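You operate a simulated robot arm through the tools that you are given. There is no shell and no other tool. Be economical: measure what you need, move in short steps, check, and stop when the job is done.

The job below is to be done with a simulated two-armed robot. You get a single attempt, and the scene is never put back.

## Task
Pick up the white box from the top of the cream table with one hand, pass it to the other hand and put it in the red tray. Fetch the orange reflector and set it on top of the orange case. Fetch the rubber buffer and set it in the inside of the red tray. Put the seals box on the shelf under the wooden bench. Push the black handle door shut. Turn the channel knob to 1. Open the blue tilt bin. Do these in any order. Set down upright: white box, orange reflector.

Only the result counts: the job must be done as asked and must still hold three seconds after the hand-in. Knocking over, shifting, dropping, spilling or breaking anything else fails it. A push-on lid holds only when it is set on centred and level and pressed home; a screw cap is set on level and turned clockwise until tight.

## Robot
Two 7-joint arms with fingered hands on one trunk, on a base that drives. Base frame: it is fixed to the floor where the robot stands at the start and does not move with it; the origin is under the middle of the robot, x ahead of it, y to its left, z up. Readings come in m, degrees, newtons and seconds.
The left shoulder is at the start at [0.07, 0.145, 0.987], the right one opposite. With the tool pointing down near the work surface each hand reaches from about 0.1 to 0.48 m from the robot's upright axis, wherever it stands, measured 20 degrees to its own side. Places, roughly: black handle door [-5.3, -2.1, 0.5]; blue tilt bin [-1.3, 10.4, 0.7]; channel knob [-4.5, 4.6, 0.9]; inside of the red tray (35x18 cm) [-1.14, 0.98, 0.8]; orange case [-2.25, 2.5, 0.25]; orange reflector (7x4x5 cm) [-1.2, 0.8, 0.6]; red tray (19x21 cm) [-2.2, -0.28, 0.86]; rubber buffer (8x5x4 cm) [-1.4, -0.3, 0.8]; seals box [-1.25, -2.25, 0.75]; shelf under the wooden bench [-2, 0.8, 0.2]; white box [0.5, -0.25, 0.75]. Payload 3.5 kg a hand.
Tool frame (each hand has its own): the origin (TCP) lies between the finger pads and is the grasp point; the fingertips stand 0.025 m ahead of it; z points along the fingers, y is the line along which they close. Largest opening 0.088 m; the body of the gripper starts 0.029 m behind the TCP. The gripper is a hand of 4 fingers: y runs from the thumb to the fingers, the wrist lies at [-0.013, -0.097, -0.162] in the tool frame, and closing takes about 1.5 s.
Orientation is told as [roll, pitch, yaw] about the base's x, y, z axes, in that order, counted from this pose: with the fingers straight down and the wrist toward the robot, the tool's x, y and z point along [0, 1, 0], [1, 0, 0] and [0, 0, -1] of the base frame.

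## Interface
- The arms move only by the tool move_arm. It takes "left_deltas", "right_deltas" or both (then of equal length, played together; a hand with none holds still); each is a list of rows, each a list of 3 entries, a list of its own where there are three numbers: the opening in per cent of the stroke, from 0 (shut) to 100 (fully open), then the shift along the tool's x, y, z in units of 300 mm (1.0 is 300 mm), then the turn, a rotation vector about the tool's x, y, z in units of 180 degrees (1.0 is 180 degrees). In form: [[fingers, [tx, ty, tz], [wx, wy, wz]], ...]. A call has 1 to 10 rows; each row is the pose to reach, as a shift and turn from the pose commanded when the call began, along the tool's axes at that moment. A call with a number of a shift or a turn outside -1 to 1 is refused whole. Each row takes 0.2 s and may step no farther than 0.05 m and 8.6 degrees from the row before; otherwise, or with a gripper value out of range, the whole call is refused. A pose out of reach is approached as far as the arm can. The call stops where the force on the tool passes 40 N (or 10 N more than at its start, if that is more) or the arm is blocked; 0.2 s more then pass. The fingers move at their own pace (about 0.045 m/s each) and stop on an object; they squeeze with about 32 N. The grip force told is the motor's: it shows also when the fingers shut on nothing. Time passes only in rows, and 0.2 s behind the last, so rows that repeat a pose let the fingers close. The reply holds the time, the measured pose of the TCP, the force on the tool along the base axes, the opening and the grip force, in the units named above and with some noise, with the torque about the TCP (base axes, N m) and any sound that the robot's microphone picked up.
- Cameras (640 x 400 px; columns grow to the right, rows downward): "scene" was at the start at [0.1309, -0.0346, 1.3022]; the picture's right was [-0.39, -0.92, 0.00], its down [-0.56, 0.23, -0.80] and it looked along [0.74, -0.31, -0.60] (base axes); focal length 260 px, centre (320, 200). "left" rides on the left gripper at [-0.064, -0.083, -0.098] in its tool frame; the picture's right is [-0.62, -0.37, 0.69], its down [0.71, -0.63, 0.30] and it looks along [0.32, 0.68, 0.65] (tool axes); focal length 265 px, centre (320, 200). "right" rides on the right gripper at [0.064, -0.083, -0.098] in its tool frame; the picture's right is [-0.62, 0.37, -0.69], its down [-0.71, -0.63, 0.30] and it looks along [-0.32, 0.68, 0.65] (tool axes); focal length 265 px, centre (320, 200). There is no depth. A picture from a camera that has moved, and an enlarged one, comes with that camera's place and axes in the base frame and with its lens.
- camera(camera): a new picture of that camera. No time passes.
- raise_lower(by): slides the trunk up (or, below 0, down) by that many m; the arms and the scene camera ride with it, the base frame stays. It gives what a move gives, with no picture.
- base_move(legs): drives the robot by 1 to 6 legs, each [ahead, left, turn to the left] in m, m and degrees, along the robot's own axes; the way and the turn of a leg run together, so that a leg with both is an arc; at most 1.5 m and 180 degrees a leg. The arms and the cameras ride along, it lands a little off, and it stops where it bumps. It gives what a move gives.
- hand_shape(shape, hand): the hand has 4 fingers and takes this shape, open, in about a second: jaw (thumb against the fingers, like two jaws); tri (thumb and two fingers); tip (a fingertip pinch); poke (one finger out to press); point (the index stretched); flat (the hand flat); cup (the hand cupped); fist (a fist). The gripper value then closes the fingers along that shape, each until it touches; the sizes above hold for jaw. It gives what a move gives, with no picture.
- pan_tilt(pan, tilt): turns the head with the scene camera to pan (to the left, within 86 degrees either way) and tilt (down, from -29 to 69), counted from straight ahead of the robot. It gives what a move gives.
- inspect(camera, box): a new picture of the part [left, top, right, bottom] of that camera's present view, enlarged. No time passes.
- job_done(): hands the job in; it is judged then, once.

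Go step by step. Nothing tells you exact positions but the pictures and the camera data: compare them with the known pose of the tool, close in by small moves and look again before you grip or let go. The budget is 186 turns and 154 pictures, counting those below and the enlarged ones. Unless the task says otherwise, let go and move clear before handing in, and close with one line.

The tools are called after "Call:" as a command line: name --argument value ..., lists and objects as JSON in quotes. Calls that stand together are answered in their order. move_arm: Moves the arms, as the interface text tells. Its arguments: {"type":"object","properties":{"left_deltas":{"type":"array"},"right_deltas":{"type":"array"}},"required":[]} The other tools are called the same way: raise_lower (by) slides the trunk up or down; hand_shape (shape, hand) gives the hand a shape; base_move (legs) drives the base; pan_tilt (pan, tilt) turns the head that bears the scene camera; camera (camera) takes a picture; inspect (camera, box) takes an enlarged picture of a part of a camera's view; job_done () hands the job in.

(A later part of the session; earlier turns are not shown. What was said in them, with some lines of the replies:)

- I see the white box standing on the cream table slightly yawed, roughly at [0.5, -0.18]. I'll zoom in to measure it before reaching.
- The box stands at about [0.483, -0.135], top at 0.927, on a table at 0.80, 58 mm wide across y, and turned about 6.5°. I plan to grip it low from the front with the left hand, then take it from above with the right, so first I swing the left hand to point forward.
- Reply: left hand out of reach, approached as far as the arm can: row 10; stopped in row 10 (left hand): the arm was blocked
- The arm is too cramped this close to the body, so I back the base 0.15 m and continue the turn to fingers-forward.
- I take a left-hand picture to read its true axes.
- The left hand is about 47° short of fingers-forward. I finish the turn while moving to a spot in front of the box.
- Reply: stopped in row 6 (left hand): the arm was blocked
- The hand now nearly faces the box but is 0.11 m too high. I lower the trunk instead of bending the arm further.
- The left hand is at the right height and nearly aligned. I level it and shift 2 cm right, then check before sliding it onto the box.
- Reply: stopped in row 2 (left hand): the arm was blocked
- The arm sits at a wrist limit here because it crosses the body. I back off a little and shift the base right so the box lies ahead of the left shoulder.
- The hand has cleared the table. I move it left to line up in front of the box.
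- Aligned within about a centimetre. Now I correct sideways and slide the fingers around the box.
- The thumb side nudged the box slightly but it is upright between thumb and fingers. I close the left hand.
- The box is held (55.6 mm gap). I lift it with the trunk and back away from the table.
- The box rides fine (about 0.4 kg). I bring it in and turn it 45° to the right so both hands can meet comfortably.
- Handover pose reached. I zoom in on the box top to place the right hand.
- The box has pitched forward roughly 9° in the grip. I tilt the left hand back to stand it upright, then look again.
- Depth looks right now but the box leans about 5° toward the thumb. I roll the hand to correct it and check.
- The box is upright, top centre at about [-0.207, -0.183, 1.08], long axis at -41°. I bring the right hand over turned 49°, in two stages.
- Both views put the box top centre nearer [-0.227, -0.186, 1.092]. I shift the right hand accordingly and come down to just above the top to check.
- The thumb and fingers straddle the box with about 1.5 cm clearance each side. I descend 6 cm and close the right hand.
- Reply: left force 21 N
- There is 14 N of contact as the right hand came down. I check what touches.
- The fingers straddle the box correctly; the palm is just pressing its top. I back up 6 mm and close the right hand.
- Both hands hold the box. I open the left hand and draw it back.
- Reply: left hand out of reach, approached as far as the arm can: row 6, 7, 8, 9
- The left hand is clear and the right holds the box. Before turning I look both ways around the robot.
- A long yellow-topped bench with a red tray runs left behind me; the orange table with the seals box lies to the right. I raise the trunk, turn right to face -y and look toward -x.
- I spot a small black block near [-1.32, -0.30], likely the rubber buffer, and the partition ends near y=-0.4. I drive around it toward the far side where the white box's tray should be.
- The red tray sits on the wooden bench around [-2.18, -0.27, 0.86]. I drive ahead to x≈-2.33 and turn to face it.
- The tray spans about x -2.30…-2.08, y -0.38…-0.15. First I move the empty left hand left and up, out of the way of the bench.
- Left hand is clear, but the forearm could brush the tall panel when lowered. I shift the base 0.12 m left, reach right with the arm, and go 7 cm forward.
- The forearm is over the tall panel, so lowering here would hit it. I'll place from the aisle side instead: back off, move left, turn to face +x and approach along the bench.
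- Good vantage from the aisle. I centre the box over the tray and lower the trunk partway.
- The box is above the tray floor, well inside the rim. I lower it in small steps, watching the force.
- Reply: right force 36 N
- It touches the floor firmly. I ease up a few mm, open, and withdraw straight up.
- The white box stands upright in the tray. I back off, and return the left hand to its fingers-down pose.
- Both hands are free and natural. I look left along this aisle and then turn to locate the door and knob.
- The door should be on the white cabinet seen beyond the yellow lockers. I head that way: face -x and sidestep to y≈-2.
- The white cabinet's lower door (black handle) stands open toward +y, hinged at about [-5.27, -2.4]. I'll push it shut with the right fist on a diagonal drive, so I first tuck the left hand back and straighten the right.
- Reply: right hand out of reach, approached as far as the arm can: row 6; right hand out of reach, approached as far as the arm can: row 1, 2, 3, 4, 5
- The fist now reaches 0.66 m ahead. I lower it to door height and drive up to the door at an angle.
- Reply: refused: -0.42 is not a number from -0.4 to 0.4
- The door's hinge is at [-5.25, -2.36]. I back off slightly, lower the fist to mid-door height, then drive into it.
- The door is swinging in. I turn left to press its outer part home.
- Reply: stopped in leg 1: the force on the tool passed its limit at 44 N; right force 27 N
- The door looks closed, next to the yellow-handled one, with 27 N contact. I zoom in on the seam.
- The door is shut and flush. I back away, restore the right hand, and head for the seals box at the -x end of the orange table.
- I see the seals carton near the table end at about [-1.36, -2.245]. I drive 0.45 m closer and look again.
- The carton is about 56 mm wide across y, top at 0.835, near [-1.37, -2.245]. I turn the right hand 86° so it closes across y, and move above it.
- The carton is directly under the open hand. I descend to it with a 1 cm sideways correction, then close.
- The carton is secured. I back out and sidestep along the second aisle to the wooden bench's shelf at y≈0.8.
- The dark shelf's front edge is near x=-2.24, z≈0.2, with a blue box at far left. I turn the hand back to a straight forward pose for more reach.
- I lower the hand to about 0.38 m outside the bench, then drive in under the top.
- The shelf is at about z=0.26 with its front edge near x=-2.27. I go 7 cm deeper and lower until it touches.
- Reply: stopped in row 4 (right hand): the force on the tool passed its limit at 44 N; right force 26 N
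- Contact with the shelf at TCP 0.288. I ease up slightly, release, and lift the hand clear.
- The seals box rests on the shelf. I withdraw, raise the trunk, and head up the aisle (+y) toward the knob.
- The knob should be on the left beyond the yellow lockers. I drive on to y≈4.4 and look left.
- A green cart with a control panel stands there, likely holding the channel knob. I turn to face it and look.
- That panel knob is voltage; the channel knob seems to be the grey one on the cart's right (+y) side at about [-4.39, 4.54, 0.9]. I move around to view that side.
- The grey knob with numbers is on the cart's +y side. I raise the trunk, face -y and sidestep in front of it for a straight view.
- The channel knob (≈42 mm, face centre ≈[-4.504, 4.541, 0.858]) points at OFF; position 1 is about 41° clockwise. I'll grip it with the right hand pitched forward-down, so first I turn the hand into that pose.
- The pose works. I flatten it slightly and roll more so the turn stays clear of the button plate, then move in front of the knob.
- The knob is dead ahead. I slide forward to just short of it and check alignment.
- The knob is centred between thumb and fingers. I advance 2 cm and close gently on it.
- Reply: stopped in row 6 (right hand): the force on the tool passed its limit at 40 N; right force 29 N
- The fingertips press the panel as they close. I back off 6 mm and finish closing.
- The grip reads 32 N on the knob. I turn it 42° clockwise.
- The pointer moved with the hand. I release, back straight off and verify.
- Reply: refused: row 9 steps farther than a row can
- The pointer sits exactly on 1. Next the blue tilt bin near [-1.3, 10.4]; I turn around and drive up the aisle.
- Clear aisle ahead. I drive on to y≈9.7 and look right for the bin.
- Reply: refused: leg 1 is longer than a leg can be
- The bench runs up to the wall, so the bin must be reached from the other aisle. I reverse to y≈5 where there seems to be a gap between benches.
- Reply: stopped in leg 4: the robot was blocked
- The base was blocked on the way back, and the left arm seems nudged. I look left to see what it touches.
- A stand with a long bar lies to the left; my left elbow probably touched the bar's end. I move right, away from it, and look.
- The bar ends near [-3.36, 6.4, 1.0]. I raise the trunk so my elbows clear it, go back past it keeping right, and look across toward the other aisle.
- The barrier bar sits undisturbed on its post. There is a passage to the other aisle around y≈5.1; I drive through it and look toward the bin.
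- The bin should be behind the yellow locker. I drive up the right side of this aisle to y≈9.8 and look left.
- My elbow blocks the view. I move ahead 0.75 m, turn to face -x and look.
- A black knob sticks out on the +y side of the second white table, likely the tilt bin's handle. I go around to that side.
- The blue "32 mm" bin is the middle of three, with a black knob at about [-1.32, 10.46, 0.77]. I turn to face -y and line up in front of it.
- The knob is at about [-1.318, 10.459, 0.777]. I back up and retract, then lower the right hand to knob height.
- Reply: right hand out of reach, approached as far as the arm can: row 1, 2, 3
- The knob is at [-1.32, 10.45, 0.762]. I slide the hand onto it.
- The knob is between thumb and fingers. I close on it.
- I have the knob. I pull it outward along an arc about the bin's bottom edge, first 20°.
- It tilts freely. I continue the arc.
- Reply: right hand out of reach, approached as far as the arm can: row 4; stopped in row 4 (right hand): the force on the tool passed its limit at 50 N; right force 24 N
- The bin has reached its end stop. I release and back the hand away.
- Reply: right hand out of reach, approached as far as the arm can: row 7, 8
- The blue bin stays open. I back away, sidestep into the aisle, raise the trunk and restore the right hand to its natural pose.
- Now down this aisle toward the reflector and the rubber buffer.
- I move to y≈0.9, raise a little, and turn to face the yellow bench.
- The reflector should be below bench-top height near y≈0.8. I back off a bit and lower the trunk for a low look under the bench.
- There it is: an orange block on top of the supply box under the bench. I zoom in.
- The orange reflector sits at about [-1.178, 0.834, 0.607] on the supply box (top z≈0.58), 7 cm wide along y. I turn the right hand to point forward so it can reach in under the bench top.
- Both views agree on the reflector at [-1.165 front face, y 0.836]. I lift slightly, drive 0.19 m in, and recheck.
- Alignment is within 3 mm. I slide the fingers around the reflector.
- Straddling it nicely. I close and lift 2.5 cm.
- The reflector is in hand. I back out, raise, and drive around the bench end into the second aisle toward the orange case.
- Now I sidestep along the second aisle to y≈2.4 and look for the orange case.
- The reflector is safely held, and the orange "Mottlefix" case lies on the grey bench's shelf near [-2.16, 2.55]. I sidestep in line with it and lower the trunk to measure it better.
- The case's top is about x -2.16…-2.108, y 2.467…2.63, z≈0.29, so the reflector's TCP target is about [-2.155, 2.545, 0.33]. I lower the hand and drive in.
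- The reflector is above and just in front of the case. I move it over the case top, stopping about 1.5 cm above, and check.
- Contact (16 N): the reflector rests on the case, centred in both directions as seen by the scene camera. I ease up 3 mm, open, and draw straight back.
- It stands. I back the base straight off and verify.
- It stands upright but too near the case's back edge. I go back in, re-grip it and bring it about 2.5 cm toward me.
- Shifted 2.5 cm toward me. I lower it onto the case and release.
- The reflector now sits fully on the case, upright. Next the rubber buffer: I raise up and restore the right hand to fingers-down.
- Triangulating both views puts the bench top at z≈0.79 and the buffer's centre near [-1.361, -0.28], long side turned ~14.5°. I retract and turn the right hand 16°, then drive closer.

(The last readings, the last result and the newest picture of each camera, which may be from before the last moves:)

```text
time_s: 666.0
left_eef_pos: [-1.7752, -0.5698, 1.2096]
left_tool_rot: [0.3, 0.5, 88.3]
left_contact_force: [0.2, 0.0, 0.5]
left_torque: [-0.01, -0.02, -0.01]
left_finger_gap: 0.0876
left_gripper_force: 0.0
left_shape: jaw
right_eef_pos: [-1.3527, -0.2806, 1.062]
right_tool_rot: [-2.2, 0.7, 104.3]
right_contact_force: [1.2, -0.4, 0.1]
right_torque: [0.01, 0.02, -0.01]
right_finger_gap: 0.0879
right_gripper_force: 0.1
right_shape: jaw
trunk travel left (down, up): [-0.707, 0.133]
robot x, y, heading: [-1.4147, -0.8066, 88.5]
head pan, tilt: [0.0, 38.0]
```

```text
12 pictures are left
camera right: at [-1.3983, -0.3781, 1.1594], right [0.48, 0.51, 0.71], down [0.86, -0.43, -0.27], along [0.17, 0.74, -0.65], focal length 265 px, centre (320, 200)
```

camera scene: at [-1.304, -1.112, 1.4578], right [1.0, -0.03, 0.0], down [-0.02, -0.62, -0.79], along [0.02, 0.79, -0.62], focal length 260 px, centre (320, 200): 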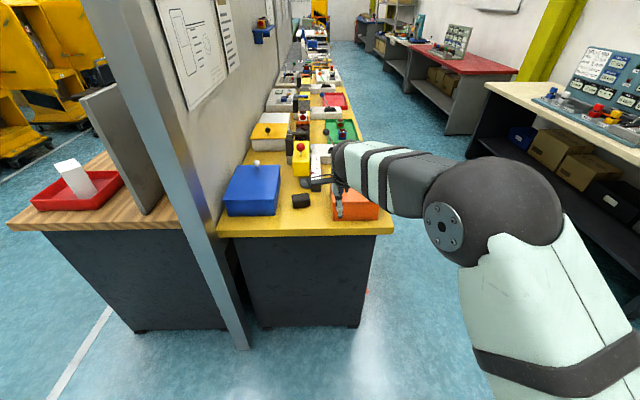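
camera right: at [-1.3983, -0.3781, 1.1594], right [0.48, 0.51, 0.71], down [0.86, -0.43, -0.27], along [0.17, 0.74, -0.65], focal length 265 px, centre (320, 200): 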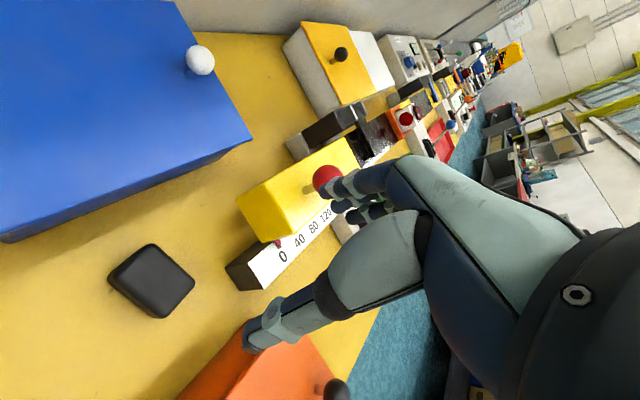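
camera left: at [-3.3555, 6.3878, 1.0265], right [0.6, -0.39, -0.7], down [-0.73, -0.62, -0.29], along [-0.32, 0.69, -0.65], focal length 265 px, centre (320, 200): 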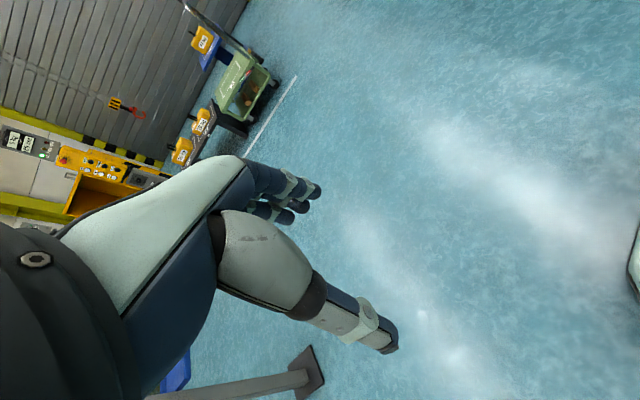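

The buffer is almost exactly below. I correct by a centimetre, lower the trunk 0.2 m, and check.

Call:
move_arm --right_deltas '[[100, [0.05, -0.022, 0], [0, 0, 0]], [100, [0.05, -0.022, 0], [0, 0, 0]]]'

Call:
raise_lower --by -0.19

Call:
camera --camera "right"

```text
time_s: 666.6
left_eef_pos: [-1.7742, -0.5699, 1.2098]
left_tool_rot: [0.2, 0.6, 88.3]
left_contact_force: [0.1, 0.7, 1.0]
left_torque: [0.01, -0.01, 0.03]
left_finger_gap: 0.0879
left_gripper_force: 0.0
left_shape: jaw
right_eef_pos: [-1.3663, -0.2897, 1.061]
right_tool_rot: [-2.2, 0.8, 104.2]
right_contact_force: [0.3, -0.1, 0.0]
right_torque: [0.02, 0.04, 0.01]
right_finger_gap: 0.0876
right_gripper_force: 0.0
right_shape: jaw
trunk travel left (down, up): [-0.707, 0.133]
robot x, y, heading: [-1.413, -0.8032, 88.4]
head pan, tilt: [0.0, 38.0]
```

```text
time_s: 668.7
left_eef_pos: [-1.7752, -0.5692, 1.0191]
left_tool_rot: [0.3, 0.5, 88.3]
left_contact_force: [-0.3, -0.5, 0.6]
left_torque: [0.0, -0.02, 0.02]
left_finger_gap: 0.0878
left_gripper_force: 0.2
left_shape: jaw
right_eef_pos: [-1.3656, -0.2919, 0.8719]
right_tool_rot: [-2.3, 0.8, 104.3]
right_contact_force: [0.5, 1.0, 0.6]
right_torque: [0.0, 0.03, 0.02]
right_finger_gap: 0.0875
right_gripper_force: 0.1
right_shape: jaw
trunk travel left (down, up): [-0.517, 0.323]
robot x, y, heading: [-1.4127, -0.8034, 88.3]
head pan, tilt: [0.0, 38.0]
```

```text
11 pictures are left
camera right: at [-1.4112, -0.3876, 0.9681], right [0.48, 0.51, 0.71], down [0.86, -0.43, -0.27], along [0.17, 0.74, -0.65], focal length 265 px, centre (320, 200)
```

right: 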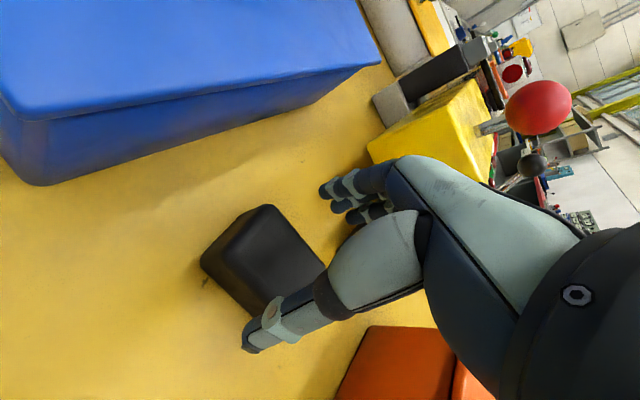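

Centred. I descend 5 cm and close.

Call:
move_arm --right_deltas '[[100, [0, 0, 0.09], [0, 0, 0]], [100, [0, 0, 0.172], [0, 0, 0]], [100, [0, 0, 0.172], [0, 0, 0]], [60, [0, 0, 0.172], [0, 0, 0]], [30, [0, 0, 0.172], [0, 0, 0]], [0, [0, 0, 0.172], [0, 0, 0]], [0, [0, 0, 0.172], [0, 0, 0]], [0, [0, 0, 0.172], [0, 0, 0]], [0, [0, 0, 0.172], [0, 0, 0]], [0, [0, 0, 0.172], [0, 0, 0]]]'

Call:
raise_lower --by 0.25

Call:
camera --camera "right"

```text
time_s: 670.9
left_eef_pos: [-1.775, -0.5735, 1.0211]
left_tool_rot: [0.2, 0.3, 88.2]
left_contact_force: [0.1, -0.7, 0.1]
left_torque: [0.0, 0.03, 0.03]
left_finger_gap: 0.0876
left_gripper_force: 0.0
left_shape: jaw
right_eef_pos: [-1.3644, -0.291, 0.8262]
right_tool_rot: [-2.4, -0.1, 104.4]
right_contact_force: [0.0, 0.3, 38.7]
right_torque: [-0.12, -0.01, 0.01]
right_finger_gap: 0.0449
right_gripper_force: 31.7
right_shape: jaw
trunk travel left (down, up): [-0.517, 0.323]
robot x, y, heading: [-1.4125, -0.8059, 88.6]
head pan, tilt: [0.0, 38.0]
```

```text
time_s: 673.5
left_eef_pos: [-1.7757, -0.5687, 1.2686]
left_tool_rot: [0.3, 0.4, 88.2]
left_contact_force: [-0.3, 0.1, -0.5]
left_torque: [0.02, 0.01, -0.01]
left_finger_gap: 0.0879
left_gripper_force: 0.1
left_shape: jaw
right_eef_pos: [-1.3631, -0.2915, 1.0687]
right_tool_rot: [-2.3, 1.0, 104.3]
right_contact_force: [0.1, -0.5, -1.6]
right_torque: [-0.02, -0.02, 0.0]
right_finger_gap: 0.0443
right_gripper_force: 31.5
right_shape: jaw
trunk travel left (down, up): [-0.767, 0.073]
robot x, y, heading: [-1.4127, -0.8079, 88.5]
head pan, tilt: [0.0, 38.0]
```

```text
10 pictures are left
camera right: at [-1.4089, -0.3874, 1.1663], right [0.48, 0.51, 0.71], down [0.86, -0.43, -0.27], along [0.17, 0.74, -0.65], focal length 265 px, centre (320, 200)
```

right: 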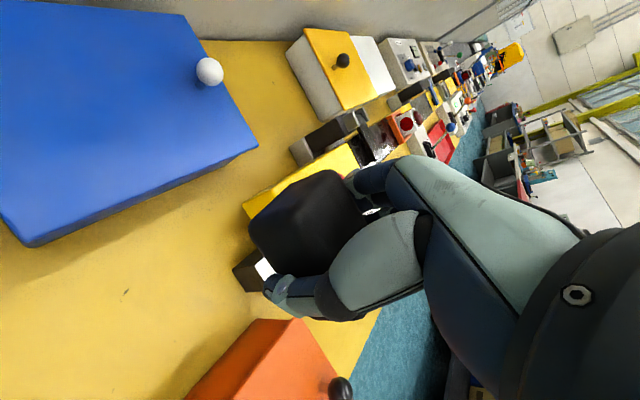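

The buffer is held. I drive around into the first aisle to the red tray at about [-1.15, 0.98].

Call:
base_move --legs '[[-0.4, 0, 1.5], [0, -1.0, 0], [1.1, 0, 0], [1.05, 0, 0], [0, 0, 90]]'

Call:
pan_tilt --pan 0 --tilt 45

Call:
camera --camera "scene"

```text
time_s: 694.7
left_eef_pos: [-0.6518, 0.5699, 1.271]
left_tool_rot: [0.3, 0.5, 180.0]
left_contact_force: [-0.3, 0.3, 0.0]
left_torque: [-0.01, 0.02, 0.03]
left_finger_gap: 0.0878
left_gripper_force: 0.1
left_shape: jaw
right_eef_pos: [-0.9419, 0.9752, 1.0682]
right_tool_rot: [-2.3, 0.9, -164.0]
right_contact_force: [0.7, 1.0, -1.3]
right_torque: [-0.02, -0.01, 0.02]
right_finger_gap: 0.0439
right_gripper_force: 32.0
right_shape: jaw
trunk travel left (down, up): [-0.767, 0.073]
robot x, y, heading: [-0.426, 0.9378, -180.0]
head pan, tilt: [0.0, 38.0]
```

```text
time_s: 695.4
left_eef_pos: [-0.6514, 0.5707, 1.2691]
left_tool_rot: [0.4, 0.5, 180.0]
left_contact_force: [0.3, 0.2, 0.7]
left_torque: [0.03, -0.01, -0.02]
left_finger_gap: 0.0876
left_gripper_force: 0.1
left_shape: jaw
right_eef_pos: [-0.9426, 0.9745, 1.0703]
right_tool_rot: [-2.3, 1.0, -164.1]
right_contact_force: [0.1, 0.0, -1.7]
right_torque: [0.01, 0.04, 0.04]
right_finger_gap: 0.0443
right_gripper_force: 32.1
right_shape: jaw
trunk travel left (down, up): [-0.767, 0.073]
robot x, y, heading: [-0.4294, 0.9351, -179.8]
head pan, tilt: [0.0, 45.0]
```

```text
9 pictures are left
camera scene: at [-0.5583, 0.9364, 1.5075], right [0.0, 1.0, 0.0], down [0.71, 0.0, -0.71], along [-0.71, 0.0, -0.71], focal length 260 px, centre (320, 200)
```

scene: 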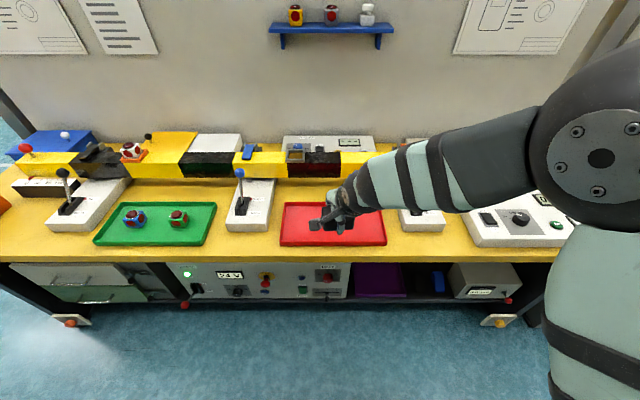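

The tray is right ahead. I move 0.2 m in, lower the trunk 0.2 m and check from the hand camera.

Call:
base_move --legs '[[0.2, 0, 0]]'

Call:
raise_lower --by -0.19

Call:
camera --camera "scene"

```text
time_s: 697.0
left_eef_pos: [-0.8481, 0.5694, 1.2711]
left_tool_rot: [0.3, 0.3, 179.9]
left_contact_force: [0.7, -0.1, -0.1]
left_torque: [0.0, -0.02, -0.01]
left_finger_gap: 0.0879
left_gripper_force: 0.0
left_shape: jaw
right_eef_pos: [-1.1373, 0.9746, 1.0714]
right_tool_rot: [-2.4, 0.7, -164.1]
right_contact_force: [0.7, 0.4, -1.4]
right_torque: [-0.03, 0.04, 0.0]
right_finger_gap: 0.0439
right_gripper_force: 31.6
right_shape: jaw
trunk travel left (down, up): [-0.767, 0.073]
robot x, y, heading: [-0.6227, 0.9339, -179.8]
head pan, tilt: [0.0, 45.0]
```

```text
time_s: 699.1
left_eef_pos: [-0.8517, 0.5702, 1.0794]
left_tool_rot: [0.3, 0.6, 179.9]
left_contact_force: [0.0, -0.2, 0.4]
left_torque: [0.01, 0.0, -0.01]
left_finger_gap: 0.0878
left_gripper_force: 0.0
left_shape: jaw
right_eef_pos: [-1.1407, 0.9742, 0.8786]
right_tool_rot: [-2.1, 0.9, -164.1]
right_contact_force: [-0.8, -0.8, -1.1]
right_torque: [-0.02, -0.01, -0.01]
right_finger_gap: 0.0441
right_gripper_force: 32.5
right_shape: jaw
trunk travel left (down, up): [-0.577, 0.263]
robot x, y, heading: [-0.6276, 0.9369, -180.2]
head pan, tilt: [0.0, 45.0]
```

```text
8 pictures are left
camera scene: at [-0.7568, 0.9364, 1.3175], right [0.0, 1.0, 0.0], down [0.71, 0.0, -0.71], along [-0.71, 0.0, -0.71], focal length 260 px, centre (320, 200)
```

scene: 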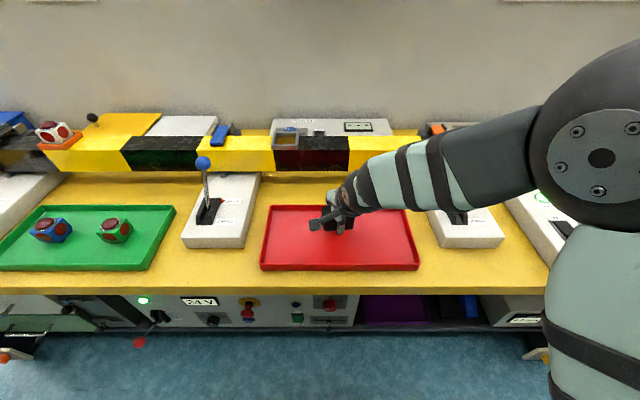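

Well inside the tray. I lower the last few centimetres until contact, then release.

Call:
move_arm --right_deltas '[[0, [0, 0, 0.05], [0, 0, 0]], [0, [0, 0, 0.1], [0, 0, 0]], [0, [0, 0, 0.13], [0, 0, 0]], [0, [0, 0, 0.145], [0, 0, 0]], [0, [0, 0, 0.145], [0, 0, 0]]]'

```text
time_s: 700.3
left_eef_pos: [-0.8508, 0.5693, 1.0799]
left_tool_rot: [0.2, 0.5, 179.9]
left_contact_force: [0.1, 0.0, -0.2]
left_torque: [-0.02, 0.0, 0.01]
left_finger_gap: 0.088
left_gripper_force: 0.1
left_shape: jaw
right_eef_pos: [-1.1407, 0.9769, 0.8366]
right_tool_rot: [-2.4, 0.9, -164.1]
right_contact_force: [-0.2, 0.4, -1.1]
right_torque: [0.0, -0.02, 0.03]
right_finger_gap: 0.0439
right_gripper_force: 32.0
right_shape: jaw
trunk travel left (down, up): [-0.577, 0.263]
robot x, y, heading: [-0.6267, 0.9377, -180.3]
head pan, tilt: [0.0, 45.0]
```

Call:
move_arm --right_deltas '[[0, [0, 0, 0.01], [0, 0, 0]], [0, [0, 0, 0.02], [0, 0, 0]], [0, [0, 0, 0.03], [0, 0, 0]], [0, [0, 0, 0.035], [0, 0, 0]]]'

```text
time_s: 701.4
left_eef_pos: [-0.8497, 0.5696, 1.0812]
left_tool_rot: [0.2, 0.4, 180.0]
left_contact_force: [-0.5, 0.0, -0.1]
left_torque: [0.04, -0.02, 0.02]
left_finger_gap: 0.0879
left_gripper_force: 0.0
left_shape: jaw
right_eef_pos: [-1.1443, 0.9752, 0.8341]
right_tool_rot: [-2.2, -0.4, -164.1]
right_contact_force: [3.6, 0.1, 19.0]
right_torque: [0.03, -0.57, 0.01]
right_finger_gap: 0.0436
right_gripper_force: 32.5
right_shape: jaw
trunk travel left (down, up): [-0.577, 0.263]
robot x, y, heading: [-0.6227, 0.9317, -180.2]
head pan, tilt: [0.0, 45.0]
stopped in row 4 (right hand): the force on the tool passed its limit at 42 N (the readings are from after the stop); the commanded pose is now the measured one
```

It touches the tray floor. I release and lift the hand clear.

Call:
move_arm --right_deltas '[[0, [0, 0, -0.008], [0, 0, 0]], [40, [0, 0, -0.008], [0, 0, 0]], [75, [0, 0, -0.008], [0, 0, 0]], [100, [0, 0, -0.008], [0, 0, 0]], [100, [0, 0, -0.008], [0, 0, 0]], [100, [0, 0, -0.008], [0, 0, 0]], [100, [0, 0, -0.13], [0, 0, 0]], [100, [0, 0, -0.27], [0, 0, 0]], [100, [0, 0, -0.42], [0, 0, 0]], [100, [0, 0, -0.57], [0, 0, 0]]]'

Call:
base_move --legs '[[-0.3, 0, 0]]'

Call:
camera --camera "scene"

```text
time_s: 703.6
left_eef_pos: [-0.8504, 0.5699, 1.0803]
left_tool_rot: [0.3, 0.4, 179.9]
left_contact_force: [0.5, 0.3, -0.3]
left_torque: [-0.01, -0.01, 0.0]
left_finger_gap: 0.0879
left_gripper_force: 0.0
left_shape: jaw
right_eef_pos: [-1.1402, 0.9695, 1.0022]
right_tool_rot: [-2.2, 0.2, -164.2]
right_contact_force: [1.2, -0.3, -0.4]
right_torque: [-0.01, -0.01, 0.02]
right_finger_gap: 0.0877
right_gripper_force: 0.1
right_shape: jaw
trunk travel left (down, up): [-0.577, 0.263]
robot x, y, heading: [-0.6291, 0.9391, -179.7]
head pan, tilt: [0.0, 45.0]
```

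```text
time_s: 705.7
left_eef_pos: [-0.5522, 0.5711, 1.0808]
left_tool_rot: [0.3, 0.5, 180.0]
left_contact_force: [1.1, 0.2, -0.8]
left_torque: [0.03, 0.0, -0.03]
left_finger_gap: 0.0879
left_gripper_force: 0.1
left_shape: jaw
right_eef_pos: [-0.8448, 0.97, 1.0007]
right_tool_rot: [-2.2, 0.1, -164.1]
right_contact_force: [1.1, 0.8, -0.6]
right_torque: [0.0, -0.01, 0.01]
right_finger_gap: 0.0877
right_gripper_force: 0.0
right_shape: jaw
trunk travel left (down, up): [-0.577, 0.263]
robot x, y, heading: [-0.3276, 0.9343, -180.0]
head pan, tilt: [0.0, 45.0]
```

```text
7 pictures are left
camera scene: at [-0.4587, 0.9365, 1.3175], right [0.0, 1.0, 0.0], down [0.71, 0.0, -0.71], along [-0.71, 0.0, -0.71], focal length 260 px, centre (320, 200)
```

scene: 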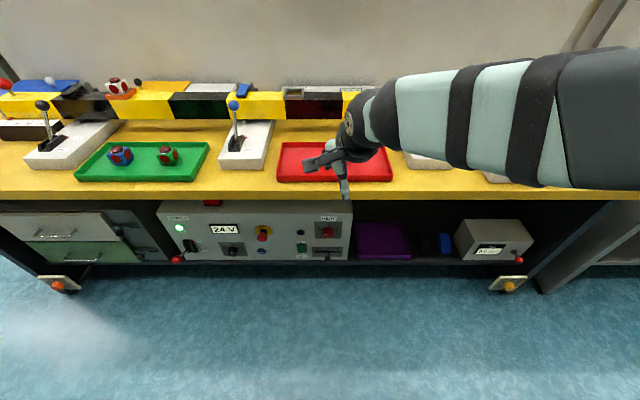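

The hand hides the spot; I check with the hand camera.

Call:
base_move --legs '[[-0.1, -0.3, 0]]'

Call:
camera --camera "scene"

```text
time_s: 707.8
left_eef_pos: [-0.4532, 0.8678, 1.0796]
left_tool_rot: [0.3, 0.4, -179.9]
left_contact_force: [0.0, 0.3, 1.0]
left_torque: [-0.02, 0.02, 0.0]
left_finger_gap: 0.088
left_gripper_force: 0.1
left_shape: jaw
right_eef_pos: [-0.7441, 1.266, 1.0021]
right_tool_rot: [-2.2, 0.1, -164.1]
right_contact_force: [-0.5, 0.1, 0.9]
right_torque: [-0.01, -0.03, -0.03]
right_finger_gap: 0.0877
right_gripper_force: 0.0
right_shape: jaw
trunk travel left (down, up): [-0.577, 0.263]
robot x, y, heading: [-0.2288, 1.2347, -179.7]
head pan, tilt: [0.0, 45.0]
```

```text
6 pictures are left
camera scene: at [-0.3587, 1.2332, 1.3175], right [0.0, 1.0, 0.0], down [0.71, 0.0, -0.71], along [-0.71, 0.0, -0.71], focal length 260 px, centre (320, 200)
```

scene: 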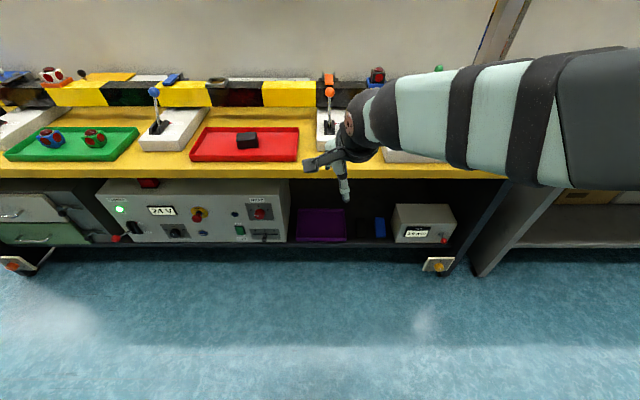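

The buffer lies in the red tray. All seven jobs are done and both hands are clear, so I hand in.

Call:
job_done

```text
The job is handed in.
```

I did all seven tasks and checked each by camera, then handed the job in with both hands empty and clear. One possible problem: while driving, my left arm touched the end of a barrier bar and stopped the base. The bar still looked in place on its post afterwards.
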